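You operate a simulated robot arm through the tools that you are given. There is no shell and no other tool.

You run a simulated two-armed robot. Do the job below in one go: nothing can be reset, and whatever is moved stays where it is left.

## Task
Pick up the blue brush with one hand, pass it to the other hand and put it on the grey shelf over the sump box.

It is judged by the outcome, as a careful person would: the job done as asked, and still so three seconds after it is handed in. It fails if anything else is knocked over, pushed out of place, dropped, spilled or broken.

## Robot
Two 6-joint arms with two-finger grippers on one trunk, on a base that moves. Base frame: it is fixed to the floor where the robot stands at the start and does not move with it; the origin is under the middle of the robot, x ahead of it, y to its left, z up; the surface under the hand at the start is at about z = 800. Units: mm, degrees, N and s.
The left shoulder is at the start at [30, 178, 1013], the right one opposite. With the tool pointing down near the work surface each hand reaches from about 500 to 820 mm from the robot's upright axis, wherever it stands, measured 20 degrees to its own side. Places, roughly: grey shelf over the sump box (34x17 cm) [-820, 540, 1000]. Payload 2.54 kg a hand.
The TCP of each hand is the grasp point between the finger pads, 30 mm short of the fingertips. In the tool frame z runs along the fingers and y along their closing line. The gripper opens to 116 mm; its body begins 95 mm behind the TCP.
Orientation is told as [roll, pitch, yaw] about the base's x, y, z axes, in that order, counted from this pose: with the fingers straight down and closing along the base's y, the tool's x points along the base's -x, its y along +y and its z along -z.

## Interface
- The arms move only by the tool arm_command. It takes "left_commands", "right_commands" or both (then of equal length, played together; a hand with none holds still); each is a list of rows, each a list of 7 numbers: the turn, a rotation vector about the tool's x, y, z in degrees, then the shift along the tool's x, y, z in mm, then the finger opening in mm, from 0 to 116. In form: [[wx, wy, wz, x, y, z, jaw], ...]. A call has 1 to 20 rows; each row shifts and turns the commanded pose from where the row before left it, along the tool's axes as they then stand. A row lasts 0.2 s, in which the tool goes at most 50 mm and 8.6 degrees; a call with a longer step from one row to the next is refused whole, and so is a gripper value outside its range. A pose out of reach is approached as far as the arm can. The call stops where the force on the tool passes 40 N (or 10 N more than at its start, if that is more) or the arm is blocked; 0.2 s more then pass. Each finger travels about 153 mm/s and halts on what it meets, pressing with about 22 N; the grip force reading is that of the motor and also rises with nothing between the fingers. The clock runs only during rows and for 0.2 s after the last one: add rows that do not move to give the fingers time. It gives the time, the measured TCP pose, the force on the tool (base axes), the opening and the grip force at its end, in the units of the frame above (readings bear some noise), with the torque about the TCP (base axes, N m) and any sound that the robot's microphone picked up.
- Cameras (640 x 400 px; columns grow to the right, rows downward): "scene" is now at [-12.3, 69.3, 1727.2]; the picture's right is [0.97, -0.25, -0.00], its down [-0.20, -0.79, -0.57] and it looks along [0.14, 0.55, -0.82] (base axes); focal length 214 px, centre (320, 200). "left" rides on the left gripper at [69, 15, -122] in its tool frame; the picture's right is [-0.22, 0.98, 0.00], its down [-0.83, -0.18, -0.53] and it looks along [-0.52, -0.11, 0.85] (tool axes); focal length 251 px, centre (320, 200). "right" rides on the right gripper at [69, -15, -122] in its tool frame; the picture's right is [0.21, 0.98, 0.00], its down [-0.83, 0.18, -0.53] and it looks along [-0.52, 0.11, 0.85] (tool axes); focal length 251 px, centre (320, 200).
- get_image(camera): a new picture of that camera. No time passes.
- lift_body(by): moves the trunk up (or, below 0, down) by that many mm; the arms and the scene camera ride with it, the base frame stays. It gives what a move gives, with no picture.
- steer(legs): drives the robot by 1 to 6 legs, each [ahead, left, turn to the left] in mm, mm and degrees, along the robot's own axes; the way and the turn of a leg run together, so that a leg with both is an arc; at most 1500 mm and 180 degrees a leg. The arms and the cameras ride along, it lands a little off, and it stops where it bumps. It gives what a move gives.
- aim_head(pan, tilt): turns the head with the scene camera to pan (to the left, within 143 degrees either way) and tilt (down, from -29 to 69), counted from straight ahead of the robot. It gives what a move gives.
- point_at(camera, pixels): for up to 12 pixels [column, row] of the newest picture of that camera ("zoom" is the newest enlarged one), the place [x, y, z] in the base frame of the surface seen there, good to about 2 mm. No time passes.
- close_up(camera, box): a new picture of the part [left, top, right, bottom] of that camera's present view, enlarged. No time passes.
- job_done(): hands the job in; it is judged then, once.

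Unless the task says otherwise, let go and move clear before handing in.

The tools are called as a command line: name --argument value ..., lists and objects as JSON in quotes. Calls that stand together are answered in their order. arm_command: Moves the arms, as the interface text tells. Its arguments: {"type":"object","properties":{"left_commands":{"type":"array","items":{"type":"array","items":{"type":"number"}}},"right_commands":{"type":"array","items":{"type":"array","items":{"type":"number"}}}},"required":[]} The other tools are called the same way: lift_body (by) moves the trunk up or down; steer (legs) drives the base; aim_head (pan, tilt) turns the head that bears the scene camera; get_image (camera) takes a picture; point_at (camera, pixels) gives the place of the surface under pixels of a picture; close_up (camera, box) takes an enlarged picture of a part of a camera's view; job_done () hands the job in.

At the start:

```text
time_s: 0.0
left_eef_pos: [314.3, 440.1, 1321.9]
left_orientation: [-0.1, -0.1, 0.0]
left_ft_force: [0.6, 0.2, 0.5]
left_moment: [-0.03, 0.0, 0.01]
left_width: 115.9
left_grasp_force: 0.1
right_eef_pos: [604.7, 26.5, 1275.8]
right_orientation: [-0.1, 0.0, 0.0]
right_ft_force: [1.3, 0.2, -0.7]
right_moment: [0.0, 0.02, 0.02]
right_width: 116.0
right_grasp_force: 0.1
trunk travel left (down, up): [-225.0, 315.0]
robot x, y, heading: [-0.9, 3.6, 0.0]
head pan, tilt (commanded): [75.7, 55.1]
```

scene: 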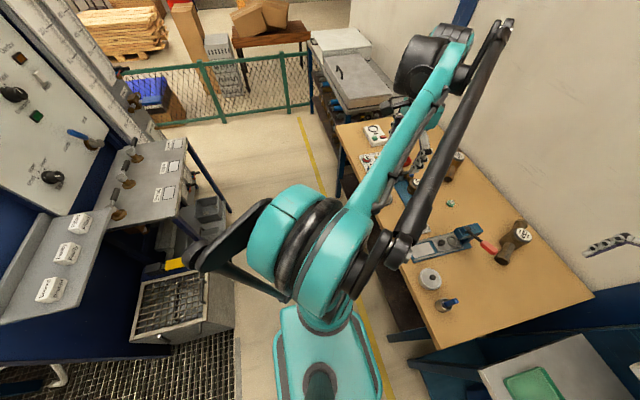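
right: 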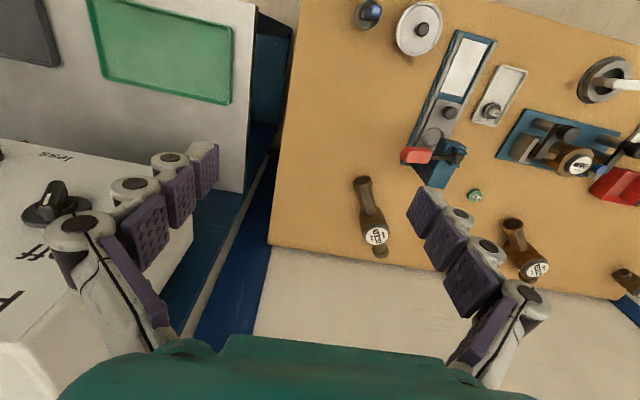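
left: 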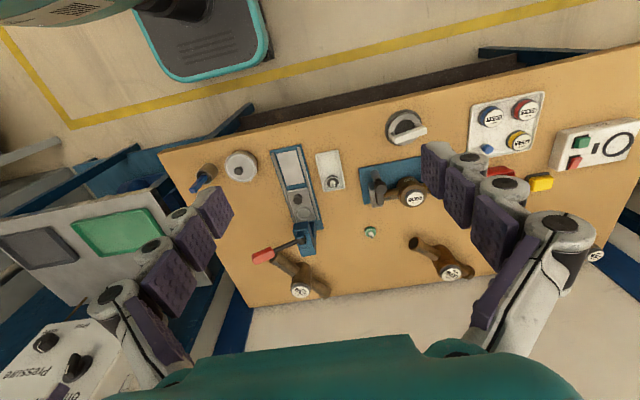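

The scene picture shows a small blue-ended object at about (447,304) on the bench and a grey shelf with white boxes at left (60,260). I'll take enlarged views to identify the brush and the shelf.

close_up --camera "scene" --box '[380, 200, 560, 340]'

close_up --camera "scene" --box '[0, 100, 260, 380]'

close_up --camera "left" --box '[140, 120, 360, 320]'

```text
2.86 times, centred on (470, 270) of scene
```

zoom: 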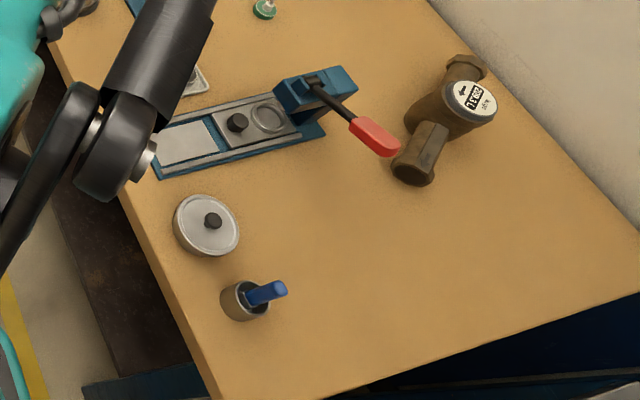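

```text
1.43 times, centred on (130, 240) of scene
```

zoom: 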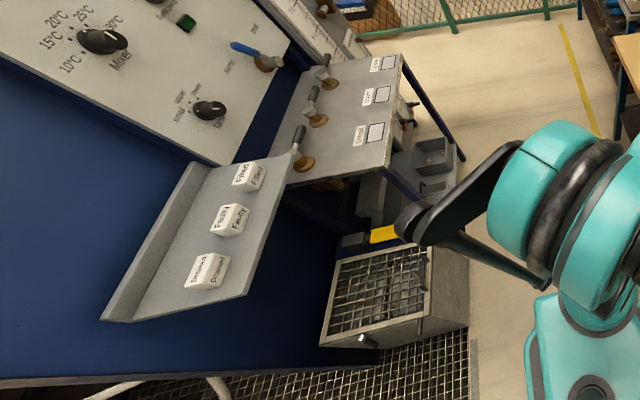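

```text
2.00 times, centred on (250, 220) of left
```

zoom: 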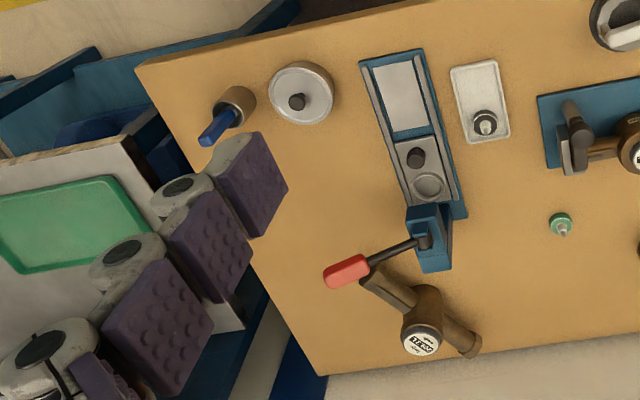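

The blue object is a handle sticking out of a small brown cup at about (247,297) in the first zoom. I'll measure the places of the cup, the handle and the shelf.

point_at --camera "scene" --pixels '[[447, 303], [457, 301], [441, 307], [430, 278], [38, 290], [100, 218], [20, 315], [75, 200], [108, 210], [50, 285], [150, 130], [190, 320]]'

close_up --camera "scene" --box '[425, 285, 475, 320]'

close_up --camera "left" --box '[180, 150, 260, 200]'

```text
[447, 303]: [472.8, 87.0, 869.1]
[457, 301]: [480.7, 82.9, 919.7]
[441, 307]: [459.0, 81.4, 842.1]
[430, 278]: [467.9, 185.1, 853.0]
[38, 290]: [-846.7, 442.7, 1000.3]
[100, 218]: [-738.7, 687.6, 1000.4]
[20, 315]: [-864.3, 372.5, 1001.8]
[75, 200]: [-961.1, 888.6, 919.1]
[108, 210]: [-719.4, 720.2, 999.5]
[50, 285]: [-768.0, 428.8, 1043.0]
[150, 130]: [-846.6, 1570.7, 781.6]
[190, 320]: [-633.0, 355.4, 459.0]
```

```text
11.43 times, centred on (450, 302) of scene
```

zoom: 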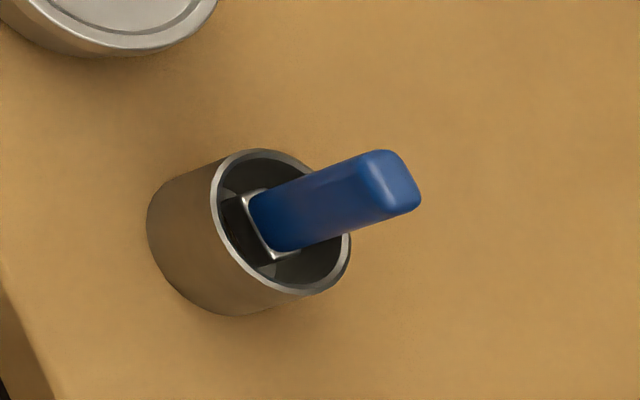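

```text
8.00 times, centred on (220, 175) of left
```

zoom: 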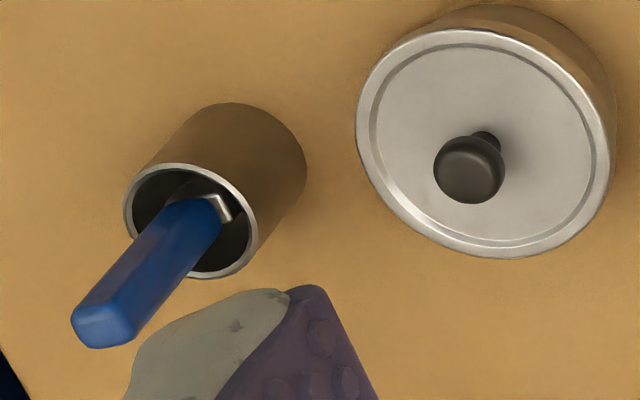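

The brush stands upright in a steel cup, with its blue handle above the rim. I'll measure the handle's ends, the cup rim and the disc beside it in the left zoom.

point_at --camera "zoom" --pixels '[[92, 325], [130, 325], [155, 260], [195, 205], [218, 205], [135, 195], [225, 270], [250, 235], [185, 168], [300, 160], [470, 185], [200, 230]]'

close_up --camera "scene" --box '[425, 285, 475, 320]'

```text
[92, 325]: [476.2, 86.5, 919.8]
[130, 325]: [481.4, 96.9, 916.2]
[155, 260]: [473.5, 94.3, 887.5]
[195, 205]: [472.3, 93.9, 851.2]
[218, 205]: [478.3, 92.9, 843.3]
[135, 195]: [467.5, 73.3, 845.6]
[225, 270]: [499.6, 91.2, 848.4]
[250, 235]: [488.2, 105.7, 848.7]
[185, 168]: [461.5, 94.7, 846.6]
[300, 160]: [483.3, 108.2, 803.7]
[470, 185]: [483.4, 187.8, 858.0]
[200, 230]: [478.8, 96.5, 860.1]
```

```text
11.43 times, centred on (450, 302) of scene
```

zoom: 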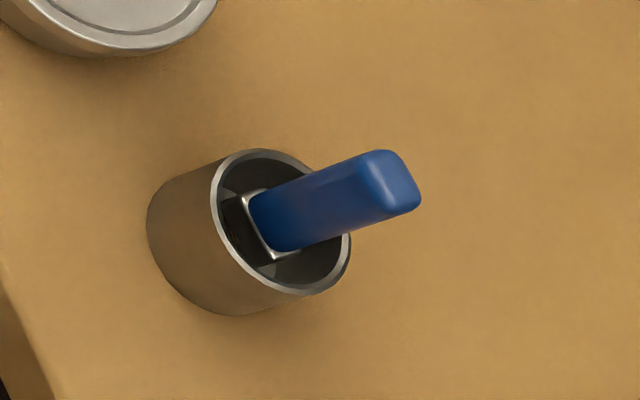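

point_at --camera "zoom" --pixels '[[370, 155], [392, 180], [415, 195], [385, 215], [365, 165], [260, 205], [290, 245], [250, 200], [275, 255], [225, 180], [320, 285], [345, 245]]'

```text
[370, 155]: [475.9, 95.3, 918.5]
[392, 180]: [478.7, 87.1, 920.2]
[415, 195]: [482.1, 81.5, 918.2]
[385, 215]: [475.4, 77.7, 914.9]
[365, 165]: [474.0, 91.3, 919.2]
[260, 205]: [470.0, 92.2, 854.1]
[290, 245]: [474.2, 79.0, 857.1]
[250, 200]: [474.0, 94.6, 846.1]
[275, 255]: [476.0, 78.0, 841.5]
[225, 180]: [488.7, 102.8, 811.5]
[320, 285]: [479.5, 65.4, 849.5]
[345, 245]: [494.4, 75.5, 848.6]
```

The handle top is centred near (479, 87, 920), and the cup rim is at z≈848. Before planning the drive I'll look around towards the shelf and the floor between.

aim_head --pan 140 --tilt 35

get_image --camera "scene"

```text
time_s: 1.4
left_eef_pos: [314.5, 439.8, 1323.3]
left_orientation: [-0.1, 0.0, 0.0]
left_ft_force: [0.0, 0.2, -1.3]
left_moment: [0.0, -0.03, -0.03]
left_width: 116.0
left_grasp_force: 0.0
right_eef_pos: [605.6, 27.1, 1275.7]
right_orientation: [0.0, 0.0, 0.0]
right_ft_force: [-0.4, 0.2, -0.6]
right_moment: [-0.03, -0.02, 0.0]
right_width: 116.0
right_grasp_force: 0.0
trunk travel left (down, up): [-225.0, 315.0]
robot x, y, heading: [0.7, 0.1, 0.1]
head pan, tilt (commanded): [140.0, 35.0]
```

```text
taken
```

scene: 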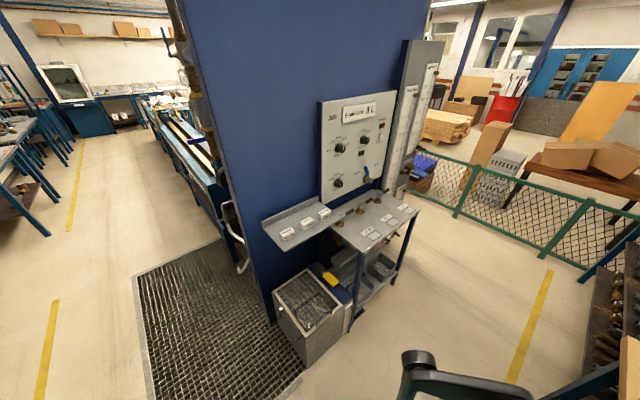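

The shelf with three label cards sits at (300,222) on the blue panel, above the sump box (308,305), with a valve table at its right. I'll zoom in for the details and measure them.

close_up --camera "scene" --box '[240, 180, 360, 260]'

point_at --camera "scene" --pixels '[[275, 292], [305, 335], [340, 300], [306, 365], [308, 270], [265, 225], [283, 247], [405, 210], [385, 248], [225, 345], [345, 330], [400, 290]]'

```text
5.00 times, centred on (300, 220) of scene
```

zoom: 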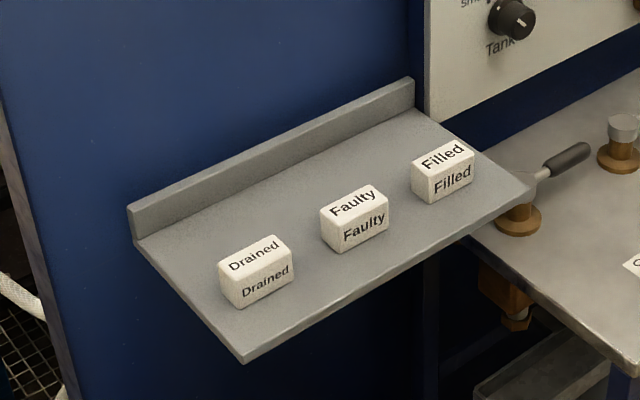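

```text
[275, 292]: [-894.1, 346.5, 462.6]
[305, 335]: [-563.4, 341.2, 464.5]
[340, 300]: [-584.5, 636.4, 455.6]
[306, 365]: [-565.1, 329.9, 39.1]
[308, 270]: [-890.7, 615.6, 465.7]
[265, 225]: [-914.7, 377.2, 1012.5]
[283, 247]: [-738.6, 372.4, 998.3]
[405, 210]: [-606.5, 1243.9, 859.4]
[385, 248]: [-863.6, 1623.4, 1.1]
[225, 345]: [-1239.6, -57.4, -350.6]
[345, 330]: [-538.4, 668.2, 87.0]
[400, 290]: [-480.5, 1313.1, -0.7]
```

The shelf has three label blocks in its front-middle area ("Drained", "Faulty", "Filled") with a free strip at the back and between them. I'll measure the blocks and the free space.

point_at --camera "zoom" --pixels '[[133, 243], [243, 360], [530, 190], [415, 112], [222, 275], [238, 308], [294, 278], [322, 225], [340, 252], [388, 222], [413, 180], [472, 190]]'

point_at --camera "zoom" --pixels '[[220, 256], [270, 236], [320, 207], [372, 187], [412, 160], [460, 142], [430, 202], [130, 205], [412, 80], [290, 170], [570, 155], [515, 215]]'

```text
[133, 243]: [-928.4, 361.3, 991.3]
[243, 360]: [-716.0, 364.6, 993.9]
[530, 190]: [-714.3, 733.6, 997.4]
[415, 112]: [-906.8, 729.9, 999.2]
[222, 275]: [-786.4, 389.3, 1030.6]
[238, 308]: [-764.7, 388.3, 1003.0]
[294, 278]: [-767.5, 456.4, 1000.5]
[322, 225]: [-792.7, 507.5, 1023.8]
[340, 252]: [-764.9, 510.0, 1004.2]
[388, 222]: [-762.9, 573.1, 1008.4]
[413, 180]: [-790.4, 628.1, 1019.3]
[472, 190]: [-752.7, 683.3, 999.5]
```

```text
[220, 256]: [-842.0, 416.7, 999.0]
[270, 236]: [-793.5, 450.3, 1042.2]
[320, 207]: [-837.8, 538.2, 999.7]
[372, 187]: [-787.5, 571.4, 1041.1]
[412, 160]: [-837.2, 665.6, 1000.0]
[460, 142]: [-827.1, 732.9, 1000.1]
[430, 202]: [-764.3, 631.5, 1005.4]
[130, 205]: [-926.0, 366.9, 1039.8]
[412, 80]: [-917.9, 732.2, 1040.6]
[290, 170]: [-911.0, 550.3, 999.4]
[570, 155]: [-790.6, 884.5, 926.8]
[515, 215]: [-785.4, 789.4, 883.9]
```

The shelf spans x −908…−716, y 364…733 at z 1000; the blocks occupy x −764…−795, leaving a 110 mm strip behind them. Next I'll look at the front and right to see what room the base and arms have.

aim_head --pan 10 --tilt 60

get_image --camera "scene"

aim_head --pan -70 --tilt 50

get_image --camera "scene"

```text
time_s: 3.5
left_eef_pos: [315.0, 439.1, 1322.1]
left_orientation: [0.1, -0.1, 0.0]
left_ft_force: [-0.2, 0.4, 0.2]
left_moment: [-0.02, 0.01, -0.04]
left_width: 116.3
left_grasp_force: 0.1
right_eef_pos: [606.7, 26.2, 1276.2]
right_orientation: [0.1, 0.0, 0.0]
right_ft_force: [-0.5, -0.7, 1.2]
right_moment: [0.02, 0.01, 0.02]
right_width: 116.3
right_grasp_force: 0.2
trunk travel left (down, up): [-225.0, 315.0]
robot x, y, heading: [-2.1, 1.8, 0.3]
head pan, tilt (commanded): [10.0, 60.0]
```

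```text
taken
```

scene: 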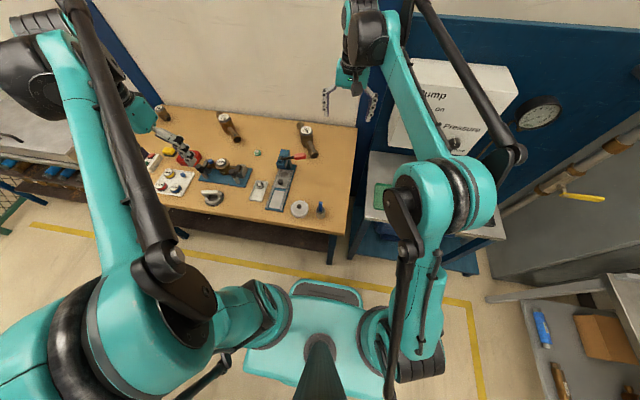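

```text
time_s: 5.0
left_eef_pos: [315.3, 439.9, 1321.7]
left_orientation: [0.0, -0.2, 0.0]
left_ft_force: [-0.1, -0.4, 0.0]
left_moment: [0.03, -0.02, -0.03]
left_width: 116.2
left_grasp_force: 0.1
right_eef_pos: [606.1, 26.2, 1275.5]
right_orientation: [0.0, 0.0, 0.0]
right_ft_force: [0.3, 0.0, 0.0]
right_moment: [0.02, -0.03, 0.01]
right_width: 115.7
right_grasp_force: 0.0
trunk travel left (down, up): [-225.0, 315.0]
robot x, y, heading: [-0.9, 3.2, 0.0]
head pan, tilt (commanded): [-70.0, 50.0]
```

```text
taken
```

scene: 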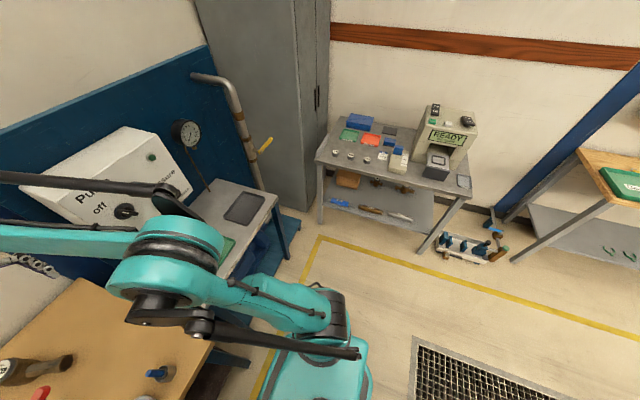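

On the lower shelf of the right-hand table there's another blue object near (340,206), so I'll zoom on it to be sure which one is the brush.

close_up --camera "scene" --box '[310, 160, 450, 250]'

close_up --camera "scene" --box '[130, 355, 200, 399]'

close_up --camera "scene" --box '[420, 220, 520, 280]'

close_up --camera "scene" --box '[320, 100, 480, 200]'

```text
4.44 times, centred on (380, 205) of scene
```

zoom: 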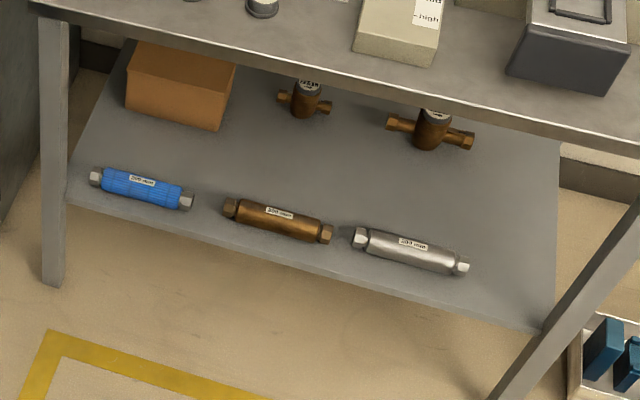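

```text
9.09 times, centred on (165, 377) of scene
```

zoom: 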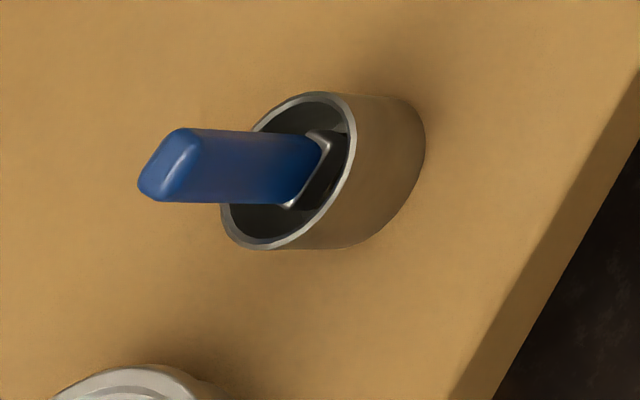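

```text
6.40 times, centred on (470, 250) of scene
```

zoom: 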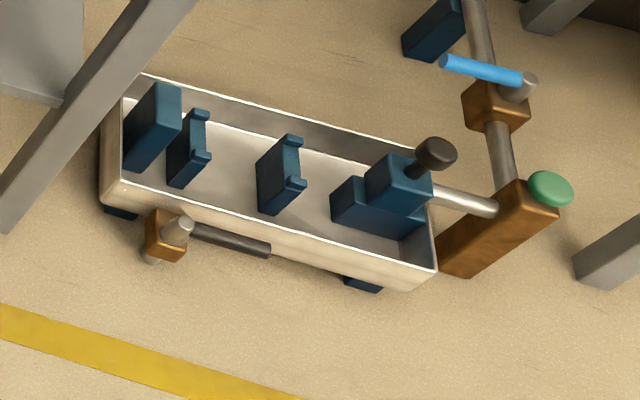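

```text
4.00 times, centred on (400, 150) of scene
```

zoom: 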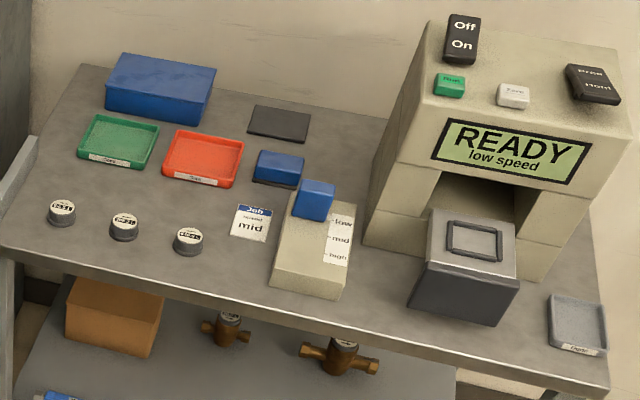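

The object on the lower shelf is a labelled tube fitting, so the brush is the one in the cup (blue handle, steel ferrule, dark bristles). Plan: the left hand picks, the right hand receives and places. Next I'll check the base footprint and the floor around it.

aim_head --pan 0 --tilt 69

get_image --camera "scene"

```text
time_s: 6.4
left_eef_pos: [314.8, 439.1, 1320.9]
left_orientation: [0.1, -0.1, 0.0]
left_ft_force: [0.1, 0.6, -0.1]
left_moment: [0.05, -0.02, 0.02]
left_width: 115.9
left_grasp_force: 0.1
right_eef_pos: [604.4, 25.1, 1277.6]
right_orientation: [0.0, 0.0, 0.1]
right_ft_force: [0.2, 0.3, -0.1]
right_moment: [0.04, 0.01, 0.01]
right_width: 115.9
right_grasp_force: 0.0
trunk travel left (down, up): [-225.0, 315.0]
robot x, y, heading: [-2.4, 0.5, 0.0]
head pan, tilt (commanded): [0.0, 68.8]
```

```text
taken
```

scene: 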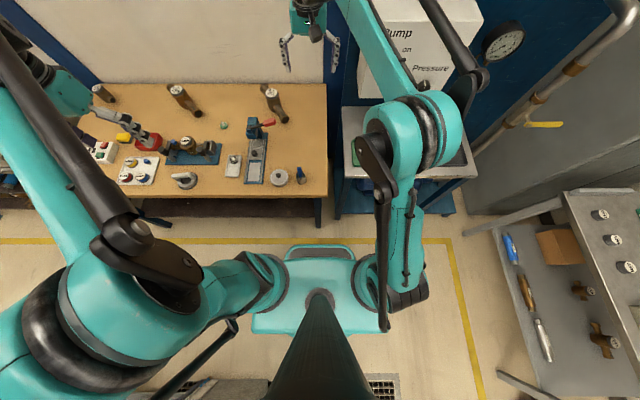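

point_at --camera "scene" --pixels '[[320, 246], [255, 325], [390, 300], [300, 197], [327, 195], [385, 376], [440, 245], [500, 240], [370, 170], [345, 180], [390, 60], [320, 185]]'

aim_head --pan 143 --tilt 65

get_image --camera "scene"

```text
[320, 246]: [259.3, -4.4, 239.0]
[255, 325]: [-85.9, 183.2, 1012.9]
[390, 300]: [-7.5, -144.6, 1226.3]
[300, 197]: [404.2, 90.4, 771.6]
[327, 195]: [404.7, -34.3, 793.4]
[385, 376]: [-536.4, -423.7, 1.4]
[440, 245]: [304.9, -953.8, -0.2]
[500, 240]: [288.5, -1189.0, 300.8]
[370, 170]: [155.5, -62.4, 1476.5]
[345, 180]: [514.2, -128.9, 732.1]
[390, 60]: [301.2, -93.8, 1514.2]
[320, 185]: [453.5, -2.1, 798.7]
```

```text
time_s: 8.7
left_eef_pos: [314.0, 438.9, 1321.1]
left_orientation: [0.1, -0.1, 0.0]
left_ft_force: [-0.7, 0.0, -0.1]
left_moment: [-0.01, -0.01, 0.02]
left_width: 115.9
left_grasp_force: 0.0
right_eef_pos: [605.7, 26.4, 1276.4]
right_orientation: [0.1, 0.0, 0.0]
right_ft_force: [0.8, 0.0, -0.8]
right_moment: [0.02, -0.01, -0.02]
right_width: 116.1
right_grasp_force: 0.0
trunk travel left (down, up): [-225.0, 315.0]
robot x, y, heading: [-1.4, 0.1, 0.2]
head pan, tilt (commanded): [143.0, 65.0]
```

```text
taken
```

scene: 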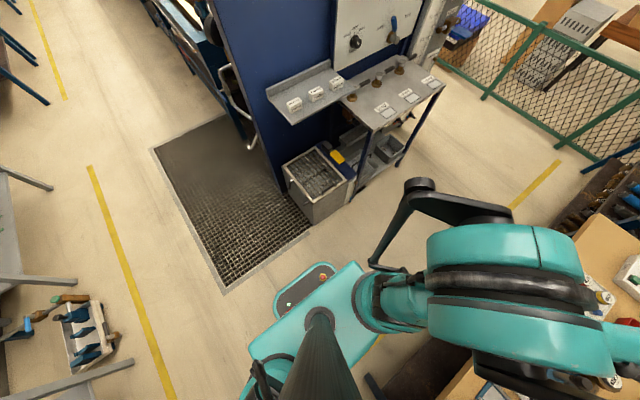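

The base's front edge is at x≈259, so it needs about 260 mm ahead of the axis. I'll measure the rear edge, the grating corners and the sump box front.

point_at --camera "scene" --pixels '[[305, 265], [285, 290], [330, 275], [255, 350], [222, 292], [312, 225], [155, 150], [313, 222], [352, 205], [290, 105], [330, 95], [437, 85]]'

```text
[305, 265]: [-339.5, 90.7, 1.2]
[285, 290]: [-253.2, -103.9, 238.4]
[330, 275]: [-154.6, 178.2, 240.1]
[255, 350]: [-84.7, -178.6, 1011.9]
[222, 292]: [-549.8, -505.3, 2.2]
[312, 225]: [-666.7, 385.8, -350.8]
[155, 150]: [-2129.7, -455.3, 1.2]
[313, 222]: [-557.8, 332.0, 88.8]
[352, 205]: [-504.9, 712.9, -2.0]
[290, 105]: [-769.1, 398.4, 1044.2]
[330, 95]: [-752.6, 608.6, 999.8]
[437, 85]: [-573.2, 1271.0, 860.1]
```

There's 960 mm between the bench edge (x≈404) and the sump box (x≈−563), enough for the base to turn later. I'll back up 110 mm so the brush falls inside the left hand's reach.

steer --legs '[[-110, 0, 0]]'

aim_head --pan 0 --tilt 60

get_image --camera "scene"

```text
time_s: 9.8
left_eef_pos: [205.5, 441.0, 1322.7]
left_orientation: [0.0, -0.1, 0.0]
left_ft_force: [-0.2, -0.1, 0.1]
left_moment: [-0.03, -0.05, -0.03]
left_width: 115.9
left_grasp_force: 0.1
right_eef_pos: [496.0, 26.7, 1275.4]
right_orientation: [0.0, 0.0, 0.0]
right_ft_force: [-0.8, -0.9, -0.1]
right_moment: [0.01, -0.03, -0.01]
right_width: 115.8
right_grasp_force: 0.1
trunk travel left (down, up): [-225.0, 315.0]
robot x, y, heading: [-112.6, -2.7, 0.1]
head pan, tilt (commanded): [143.0, 65.0]
```

```text
time_s: 12.1
left_eef_pos: [204.9, 439.0, 1322.1]
left_orientation: [0.1, -0.1, 0.0]
left_ft_force: [0.1, -0.5, -0.3]
left_moment: [0.0, 0.0, -0.02]
left_width: 115.9
left_grasp_force: 0.1
right_eef_pos: [496.8, 26.6, 1276.1]
right_orientation: [0.1, 0.0, 0.0]
right_ft_force: [-1.3, -0.1, -0.3]
right_moment: [0.0, -0.02, 0.01]
right_width: 116.0
right_grasp_force: 0.0
trunk travel left (down, up): [-225.0, 315.0]
robot x, y, heading: [-111.2, -2.1, -0.1]
head pan, tilt (commanded): [0.0, 60.0]
```

```text
taken
```

scene: 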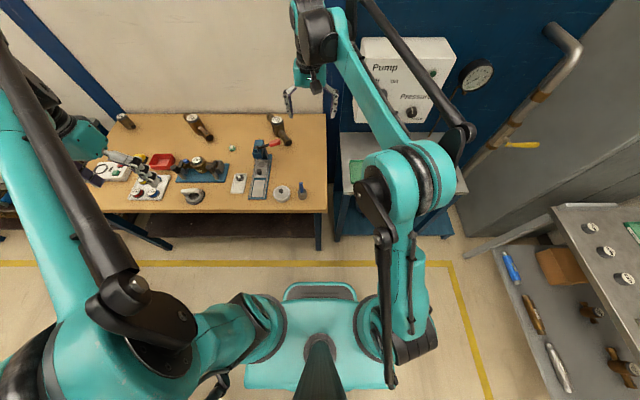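

The base is back at x≈−112 and the right hand hangs over the brush area at y≈26. I'll move the right hand aside to y≈−220 first.

arm_command --right_commands '[[0, 0, 0, 0, -41, 0, 116], [0, 0, 0, 0, -41, 0, 116], [0, 0, 0, 0, -41, 0, 116], [0, 0, 0, 0, -41, 0, 116], [0, 0, 0, 0, -41, 0, 116], [0, 0, 0, 0, -41, 0, 116]]'

arm_command --left_commands '[[0, 0, 0, -27.4, -35.3, 0, 100], [0, 0, 0, -27.4, -35.3, 0, 90], [0, 0, 0, -27.4, -35.3, 0, 80], [0, 0, 0, -27.4, -35.3, 0, 80], [0, 0, 0, -27.4, -35.3, 0, 80], [0, 0, 0, -27.4, -35.3, 0, 80], [0, 0, 0, -27.4, -35.3, 0, 80], [0, 0, 0, -27.4, -35.3, 0, 80], [0, 0, 0, -27.4, -35.3, 0, 80], [0, 0, 0, -27.4, -35.3, 0, 80], [0, 0, 0, 0, 0, 0, 80]]'

get_image --camera "left"

get_image --camera "scene"

```text
time_s: 13.5
left_eef_pos: [205.0, 438.2, 1322.4]
left_orientation: [0.1, -0.1, 0.0]
left_ft_force: [0.1, -0.9, 0.5]
left_moment: [0.03, -0.02, 0.03]
left_width: 116.2
left_grasp_force: 0.0
right_eef_pos: [494.8, -220.5, 1274.7]
right_orientation: [0.1, 0.1, 0.0]
right_ft_force: [-0.1, -0.4, 0.5]
right_moment: [0.07, 0.0, -0.01]
right_width: 116.0
right_grasp_force: 0.1
trunk travel left (down, up): [-225.0, 315.0]
robot x, y, heading: [-112.0, 0.5, 0.1]
head pan, tilt (commanded): [0.0, 60.0]
```

```text
time_s: 15.9
left_eef_pos: [480.3, 86.2, 1322.4]
left_orientation: [0.0, -0.1, 0.1]
left_ft_force: [-0.5, 0.5, -0.6]
left_moment: [-0.02, -0.04, -0.03]
left_width: 80.1
left_grasp_force: 0.0
right_eef_pos: [493.9, -218.1, 1274.9]
right_orientation: [-0.1, -0.1, 0.0]
right_ft_force: [0.4, 1.0, 0.1]
right_moment: [-0.02, -0.04, -0.02]
right_width: 116.2
right_grasp_force: 0.0
trunk travel left (down, up): [-225.0, 315.0]
robot x, y, heading: [-109.3, 0.1, 0.0]
head pan, tilt (commanded): [0.0, 60.0]
```

```text
taken
```

left: 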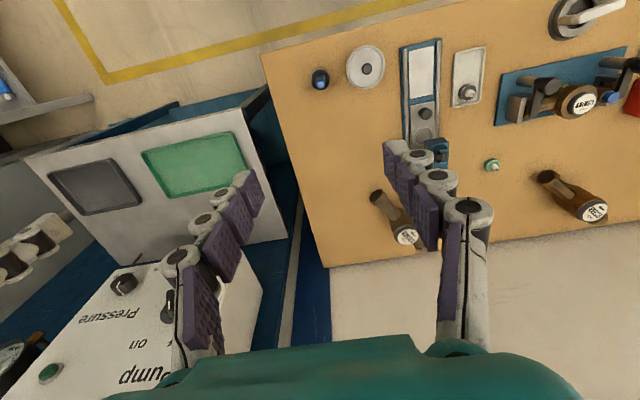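

```text
taken
```

scene: 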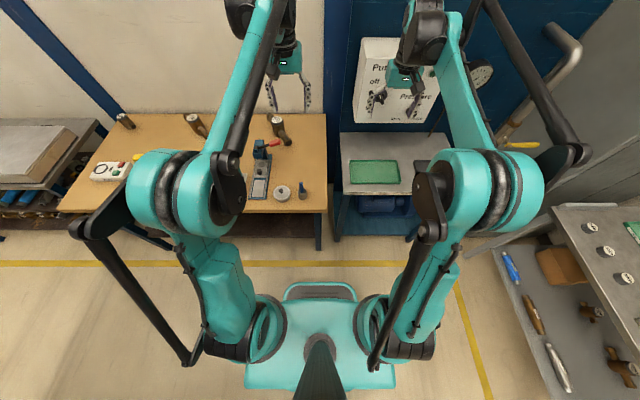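

The left hand is above the brush, which shows at (320,78) in the left picture. I'll zoom in to get the handle's cross-section and angle.

close_up --camera "left" --box '[300, 62, 340, 94]'

point_at --camera "left" --pixels '[[320, 76], [365, 65], [352, 65], [365, 85], [410, 140], [395, 200]]'

```text
12.50 times, centred on (320, 78) of left
```

zoom: 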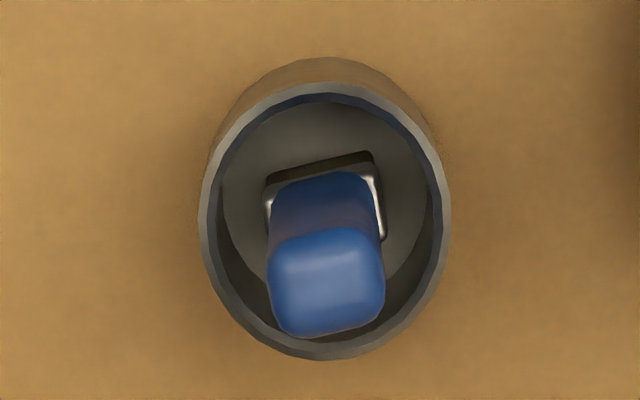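

```text
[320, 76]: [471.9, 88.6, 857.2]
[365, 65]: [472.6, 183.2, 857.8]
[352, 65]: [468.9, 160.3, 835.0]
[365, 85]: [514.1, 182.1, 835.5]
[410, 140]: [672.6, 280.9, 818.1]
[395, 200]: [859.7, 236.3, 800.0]
```

point_at --camera "zoom" --pixels '[[275, 255], [280, 325], [378, 305], [375, 240], [325, 280], [272, 205], [373, 185], [320, 355], [205, 220], [448, 220], [325, 92], [320, 185]]'

```text
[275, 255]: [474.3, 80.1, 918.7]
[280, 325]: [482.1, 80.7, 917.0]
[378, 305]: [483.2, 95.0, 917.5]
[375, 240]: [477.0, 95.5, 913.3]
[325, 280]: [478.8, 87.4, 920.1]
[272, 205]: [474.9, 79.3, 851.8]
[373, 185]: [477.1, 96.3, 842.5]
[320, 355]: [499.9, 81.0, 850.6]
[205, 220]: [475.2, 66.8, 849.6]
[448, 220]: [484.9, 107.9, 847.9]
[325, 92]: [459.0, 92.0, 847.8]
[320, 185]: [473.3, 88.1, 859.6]
```

The handle is about 16 mm (y) by 11 mm (x), centred at (479, 88) with its top at z 920. I'll descend over it to z≈1000 first, with a narrower opening.

arm_command --left_commands '[[0, 0, 0, 0, 0, 40, 70], [0, 0, 0, 0, 0, 40, 60], [0, 0, 0, 0, 0, 40, 60], [0, 0, 0, 0, 0, 40, 60], [0, 0, 0, 0, 0, 40, 60], [0, 0, 0, 0, 0, 40, 60], [0, 0, 0, 0, 0, 40, 60], [0, 0, 0, 0, 0, 40, 60], [0, 0, 0, 0, 0, 0, 60]]'

get_image --camera "left"

```text
time_s: 17.9
left_eef_pos: [480.4, 86.3, 1003.0]
left_orientation: [0.0, -0.2, -0.1]
left_ft_force: [-0.2, -0.4, 0.0]
left_moment: [-0.02, -0.03, 0.03]
left_width: 59.9
left_grasp_force: 0.0
right_eef_pos: [494.7, -218.7, 1275.1]
right_orientation: [0.0, 0.0, 0.1]
right_ft_force: [-0.7, 0.0, 1.0]
right_moment: [-0.03, 0.01, 0.04]
right_width: 116.1
right_grasp_force: 0.1
trunk travel left (down, up): [-225.0, 315.0]
robot x, y, heading: [-108.5, -0.0, -0.0]
head pan, tilt (commanded): [0.0, 60.0]
```

```text
taken
```

left: 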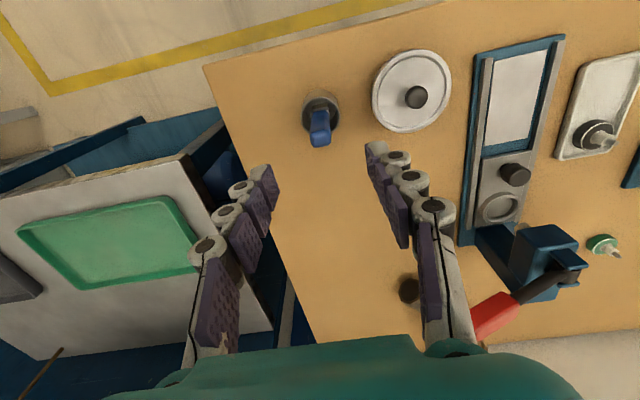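

The handle top appears at (320,128) in the left picture. I'll re-measure it from this closer view before the final descent.

close_up --camera "left" --box '[280, 80, 360, 160]'

point_at --camera "left" --pixels '[[313, 115], [329, 113], [313, 143], [330, 141], [321, 128], [320, 122], [265, 185], [378, 160], [270, 215], [383, 175]]'

```text
5.00 times, centred on (320, 120) of left
```

zoom: 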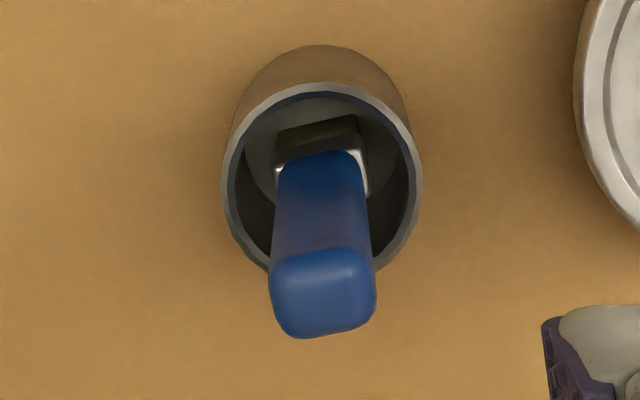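

```text
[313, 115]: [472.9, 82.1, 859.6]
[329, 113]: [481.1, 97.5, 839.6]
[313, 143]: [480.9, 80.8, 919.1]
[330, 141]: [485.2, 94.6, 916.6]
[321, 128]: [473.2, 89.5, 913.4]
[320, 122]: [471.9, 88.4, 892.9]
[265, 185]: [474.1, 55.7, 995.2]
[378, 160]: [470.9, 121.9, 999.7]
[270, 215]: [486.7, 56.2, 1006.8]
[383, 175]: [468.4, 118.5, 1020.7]
```

The handle centre is (479, 88), so I'll shift by about +1.7 mm in y and −1.5 mm in x, descend to z≈917, then close.

arm_command --left_commands '[[0, 0, 0, 1.5, 1.7, 20, 55], [0, 0, 0, 0, 0, 25, 50], [0, 0, 0, 0, 0, 25, 50], [0, 0, 0, 0, 0, 16, 50], [0, 0, 0, 0, 0, 0, 50]]'

get_image --camera "left"

```text
time_s: 19.1
left_eef_pos: [478.2, 87.4, 917.6]
left_orientation: [0.0, -0.1, 0.1]
left_ft_force: [0.2, 0.5, -0.9]
left_moment: [-0.04, 0.0, -0.02]
left_width: 50.1
left_grasp_force: 0.0
right_eef_pos: [494.4, -218.8, 1273.7]
right_orientation: [0.0, 0.0, 0.0]
right_ft_force: [-0.5, -0.9, 0.3]
right_moment: [0.03, 0.01, 0.02]
right_width: 116.2
right_grasp_force: 0.1
trunk travel left (down, up): [-225.0, 315.0]
robot x, y, heading: [-110.9, -2.7, -0.0]
head pan, tilt (commanded): [0.0, 60.0]
```

```text
taken
```

left: 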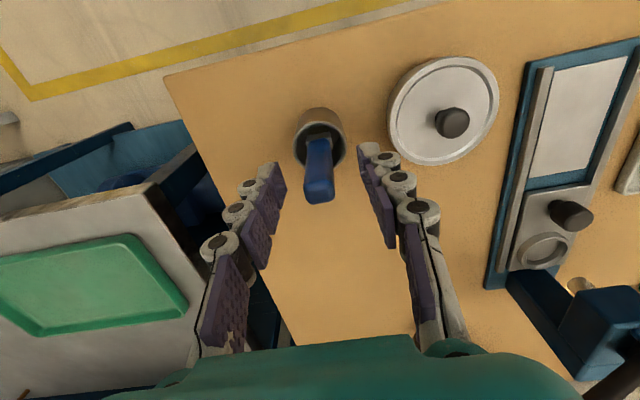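

The handle top at (320,195) sits between the fingertips. I'll close on it now.

arm_command --left_commands '[[0, 0, 0, 0, 0, 0, 30], [0, 0, 0, 0, 0, 0, 18], [0, 0, 0, 0, 0, 0, 8], [0, 0, 0, 0, 0, 0, 4], [0, 0, 0, 0, 0, 0, 4]]'

close_up --camera "left" --box '[240, 90, 420, 270]'

```text
time_s: 20.3
left_eef_pos: [478.6, 87.1, 917.4]
left_orientation: [0.0, -0.2, 0.0]
left_ft_force: [0.4, -0.6, 0.0]
left_moment: [0.03, -0.01, -0.01]
left_width: 16.8
left_grasp_force: 22.3
right_eef_pos: [495.4, -219.0, 1274.6]
right_orientation: [0.0, -0.1, 0.0]
right_ft_force: [0.0, 0.2, 0.3]
right_moment: [0.0, -0.01, 0.0]
right_width: 115.9
right_grasp_force: 0.1
trunk travel left (down, up): [-225.0, 315.0]
robot x, y, heading: [-107.9, 0.2, -0.1]
head pan, tilt (commanded): [0.0, 60.0]
```

```text
2.22 times, centred on (330, 180) of left
```

zoom: 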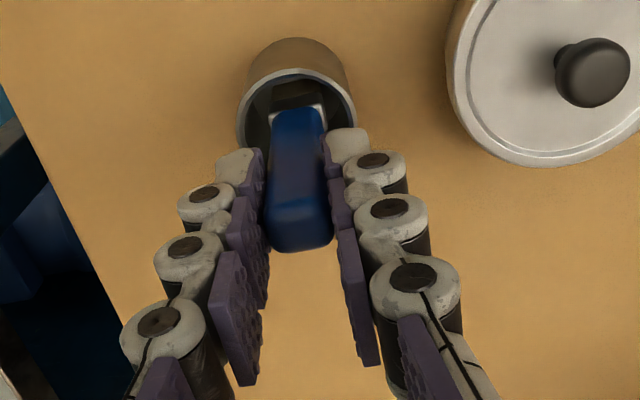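

The opening stopped at 16.8 mm with 22 N, so the handle is held. I'll lift straight up slowly and check that the cup stays.

arm_command --left_commands '[[0, 0, 0, 0, 0, -5, 4], [0, 0, 0, 0, 0, -10, 4], [0, 0, 0, 0, 0, -15, 4], [0, 0, 0, 0, 0, -20, 4], [0, 0, 0, 0, 0, -25, 4], [0, 0, 0, 0, 0, -25, 4], [0, 0, 0, 0, 0, 0, 4]]'

get_image --camera "left"

get_image --camera "scene"

```text
time_s: 21.9
left_eef_pos: [478.8, 88.3, 1017.6]
left_orientation: [0.0, -0.2, 0.0]
left_ft_force: [0.1, 0.3, -0.6]
left_moment: [0.01, 0.02, 0.03]
left_width: 16.5
left_grasp_force: 21.9
right_eef_pos: [495.9, -219.4, 1274.4]
right_orientation: [0.0, -0.1, 0.0]
right_ft_force: [-0.3, 1.0, 0.3]
right_moment: [0.0, 0.04, -0.01]
right_width: 116.0
right_grasp_force: 0.1
trunk travel left (down, up): [-225.0, 315.0]
robot x, y, heading: [-111.2, 0.7, -0.1]
head pan, tilt (commanded): [0.0, 60.0]
```

```text
taken
```

left: 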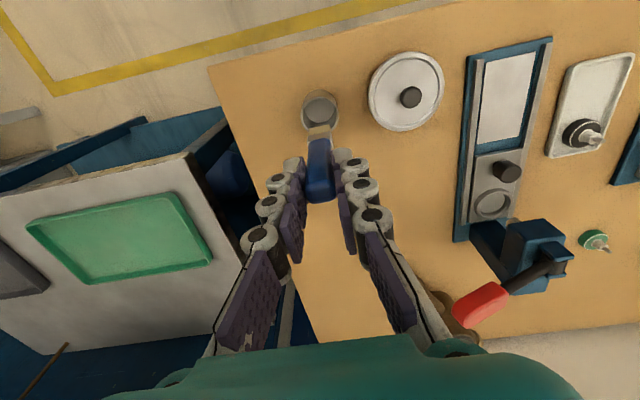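

```text
taken
```

scene: 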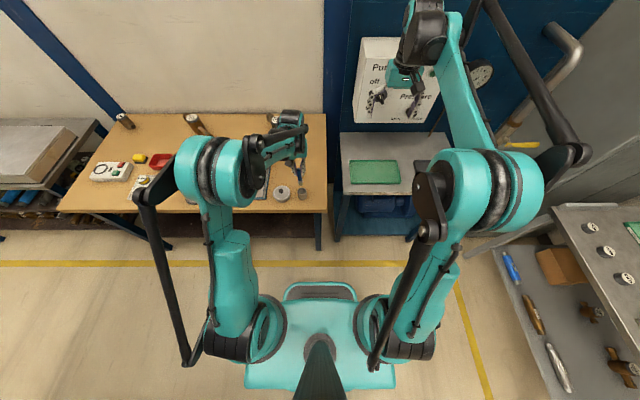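

The brush is out; the cup stays at (319,110) in the left picture and now looks empty. I'll zoom on the held brush to learn its length before the handover.

close_up --camera "scene" --box '[250, 100, 340, 220]'

get_image --camera "right"

```text
3.33 times, centred on (295, 160) of scene
```

zoom: 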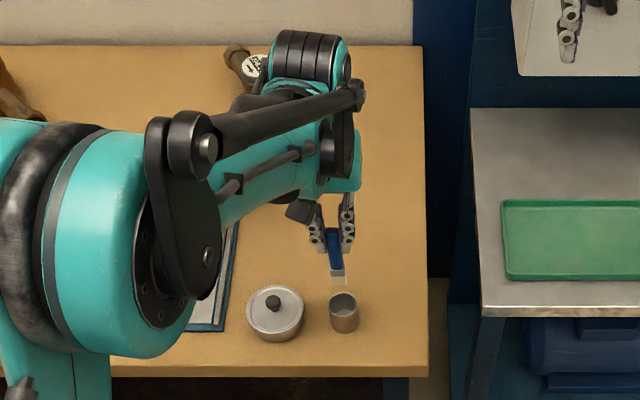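

```text
taken
```

right: 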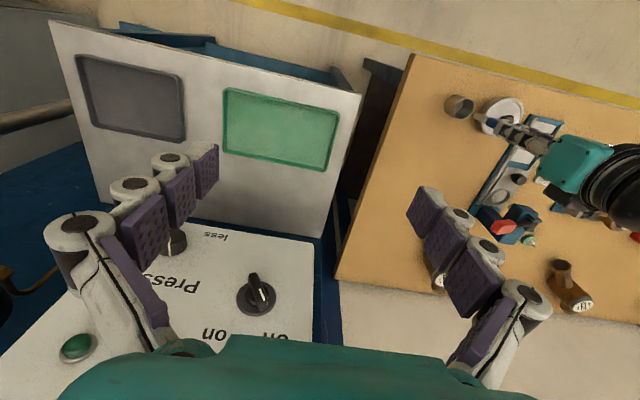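

The brush shows a blue handle, steel ferrule and short pale bristles near (337,260) of the zoom. I'll zoom tighter to measure the lengths.

close_up --camera "scene" --box '[287, 150, 309, 186]'

```text
11.11 times, centred on (298, 168) of scene
```

zoom: 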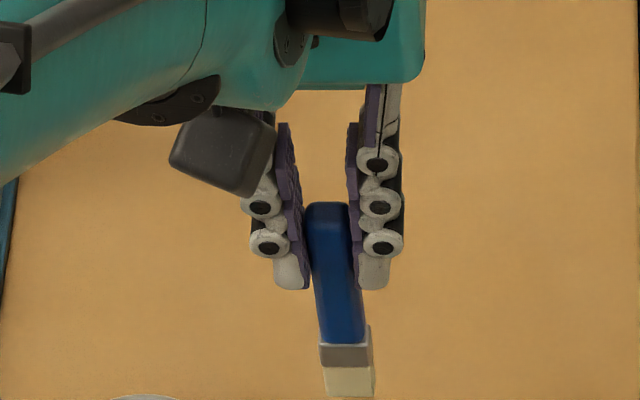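

point_at --camera "zoom" --pixels '[[328, 205], [330, 240], [338, 290], [342, 335], [345, 352], [347, 370], [350, 392], [290, 285], [373, 285], [322, 345], [370, 345], [318, 330]]'

```text
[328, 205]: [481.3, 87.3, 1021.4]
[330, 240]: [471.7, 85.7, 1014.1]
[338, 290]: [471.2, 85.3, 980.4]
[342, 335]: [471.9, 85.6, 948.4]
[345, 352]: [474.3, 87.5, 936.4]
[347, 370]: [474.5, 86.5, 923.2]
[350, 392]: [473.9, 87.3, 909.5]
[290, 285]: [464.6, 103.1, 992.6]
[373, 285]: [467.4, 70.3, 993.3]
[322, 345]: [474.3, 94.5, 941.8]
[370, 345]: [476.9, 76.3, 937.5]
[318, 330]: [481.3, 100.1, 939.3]
```

The held brush runs from z≈1021 to z≈906 with TCP at 1018: 76 mm of handle, then ferrule and bristles. I'll carry it to a free handover spot near (520, 0, 1150), and then turn the right hand to point forward at its current safe side position.

arm_command --left_commands '[[0, 0, 0, 0, 0, -33, 4], [0, 0, 0, -10, -22, -33, 4], [0, 0, 0, -10, -22, -33, 4], [0, 0, 0, -10, -22, -33, 4], [0, 0, 0, -11, -22, 0, 4], [0, 0, 0, 0, 0, 0, 4]]'

arm_command --right_commands '[[0, -8.182, 0, 0, 0, 0, 116], [0, -8.182, 0, 0, 0, 0, 116], [0, -8.182, 0, 0, 0, 0, 116], [0, -8.182, 0, 0, 0, 0, 116], [0, -8.182, 0, 0, 0, 0, 116], [0, -8.182, 0, 0, 0, 0, 116], [0, -8.182, 0, 0, 0, 0, 116], [0, -8.182, 0, 0, 0, 0, 116], [0, -8.182, 0, 0, 0, 0, 116], [0, -8.182, 0, 0, 0, 0, 116], [0, -8.18, 0, 0, 0, 0, 116], [0, 0, 0, 0, 0, 0, 116]]'

get_image --camera "scene"

```text
time_s: 23.3
left_eef_pos: [518.3, -0.7, 1148.9]
left_orientation: [0.0, -0.1, -0.1]
left_ft_force: [-0.4, 0.1, -0.5]
left_moment: [-0.02, -0.02, 0.02]
left_width: 16.9
left_grasp_force: 21.6
right_eef_pos: [494.9, -218.8, 1275.2]
right_orientation: [0.0, 0.0, 0.0]
right_ft_force: [-0.5, 0.6, -0.1]
right_moment: [0.0, -0.02, 0.04]
right_width: 116.1
right_grasp_force: 0.1
trunk travel left (down, up): [-225.0, 315.0]
robot x, y, heading: [-108.9, 1.7, 0.3]
head pan, tilt (commanded): [0.0, 60.0]
```

```text
time_s: 25.9
left_eef_pos: [518.7, 0.1, 1147.7]
left_orientation: [0.0, -0.1, 0.0]
left_ft_force: [0.0, -0.5, -0.9]
left_moment: [0.0, -0.02, -0.02]
left_width: 17.0
left_grasp_force: 22.1
right_eef_pos: [496.3, -220.6, 1275.4]
right_orientation: [-127.5, -89.9, 127.5]
right_ft_force: [0.8, 0.1, -0.5]
right_moment: [-0.04, -0.01, 0.01]
right_width: 116.1
right_grasp_force: 0.0
trunk travel left (down, up): [-225.0, 315.0]
robot x, y, heading: [-110.0, 0.3, 0.0]
head pan, tilt (commanded): [0.0, 60.0]
```

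```text
taken
```

scene: 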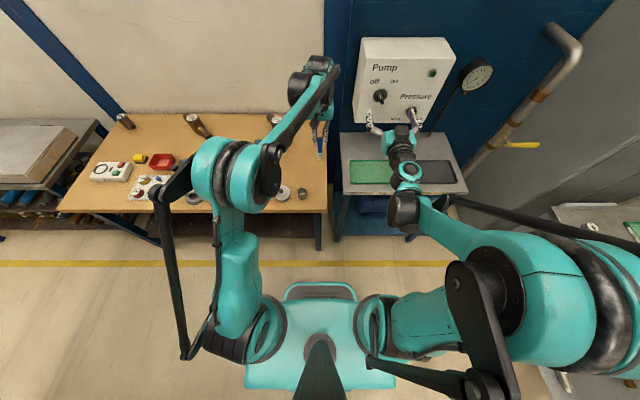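

The right hand points forward with its elbow swung out to the right. I'll pull it back to x≈430, lower it to z≈1092 and bring it in line at y≈0, stopping short of the brush.

arm_command --right_commands '[[0, 0, 0, 0, 0, -33, 116], [0, 0, 0, 0, 0, -33, 116], [0, 0, 0, 36.6, 0, 0, 116], [0, 0, 0, 36.6, 0, 0, 116], [0, 0, 0, 36.6, 0, 0, 116], [0, 0, 0, 36.6, 0, 0, 116], [0, 0, 0, 36.6, 0, 0, 116], [0, 0, 0, 0, 0, 0, 116]]'

arm_command --right_commands '[[0, 0, 0, 0, 36.7, 0, 116], [0, 0, 0, 0, 36.7, 0, 116], [0, 0, 0, 0, 36.7, 0, 116], [0, 0, 0, 0, 36.7, 0, 116], [0, 0, 0, 0, 36.7, 0, 116], [0, 0, 0, 0, 36.7, 0, 116], [0, 0, 0, 0, 0, 0, 116]]'

get_image --camera "right"

get_image --camera "scene"

get_image --camera "left"

```text
time_s: 27.7
left_eef_pos: [519.4, 0.2, 1148.6]
left_orientation: [-0.1, -0.1, 0.0]
left_ft_force: [0.2, -0.3, -0.8]
left_moment: [-0.02, -0.02, 0.01]
left_width: 17.1
left_grasp_force: 22.2
right_eef_pos: [451.0, -222.5, 1193.1]
right_orientation: [1.6, -89.9, -1.7]
right_ft_force: [0.3, 0.4, 0.3]
right_moment: [-0.02, 0.01, 0.03]
right_width: 116.2
right_grasp_force: 0.1
right hand out of reach, approached as far as the arm can: row 5, 6, 7
trunk travel left (down, up): [-225.0, 315.0]
robot x, y, heading: [-109.1, -2.7, -0.1]
head pan, tilt (commanded): [0.0, 60.0]
```

```text
time_s: 29.3
left_eef_pos: [519.3, 0.2, 1148.7]
left_orientation: [0.1, -0.1, 0.0]
left_ft_force: [0.3, -0.9, -0.3]
left_moment: [0.04, 0.05, -0.04]
left_width: 16.8
left_grasp_force: 22.2
right_eef_pos: [450.3, -3.7, 1191.4]
right_orientation: [63.3, -90.0, -63.3]
right_ft_force: [0.5, 0.5, 0.3]
right_moment: [-0.01, 0.01, -0.02]
right_width: 116.1
right_grasp_force: 0.0
trunk travel left (down, up): [-225.0, 315.0]
robot x, y, heading: [-104.6, 0.0, -0.0]
head pan, tilt (commanded): [0.0, 60.0]
```

```text
taken
```

right: 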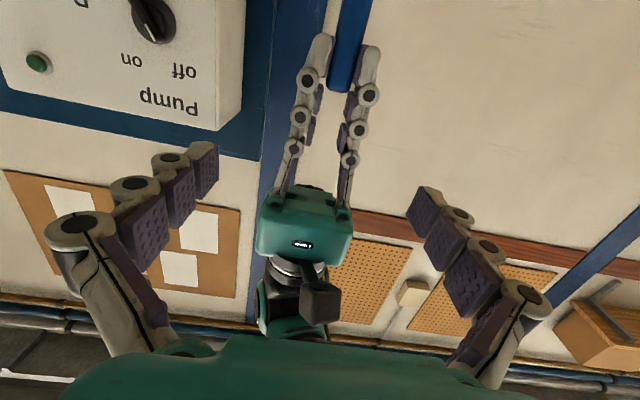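

```text
taken
```

scene: 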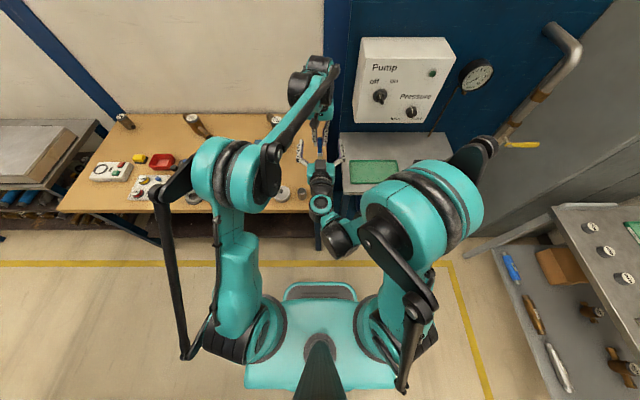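

```text
taken
```

left: 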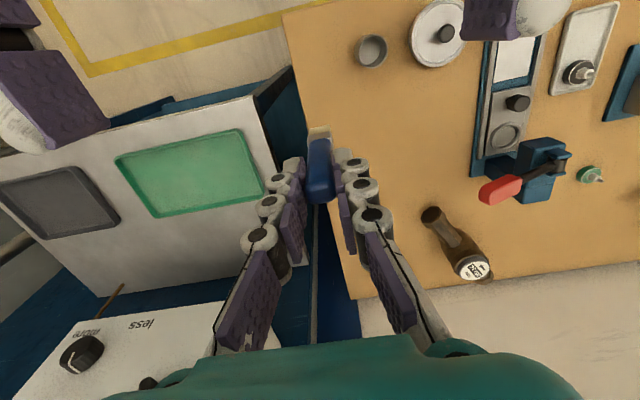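

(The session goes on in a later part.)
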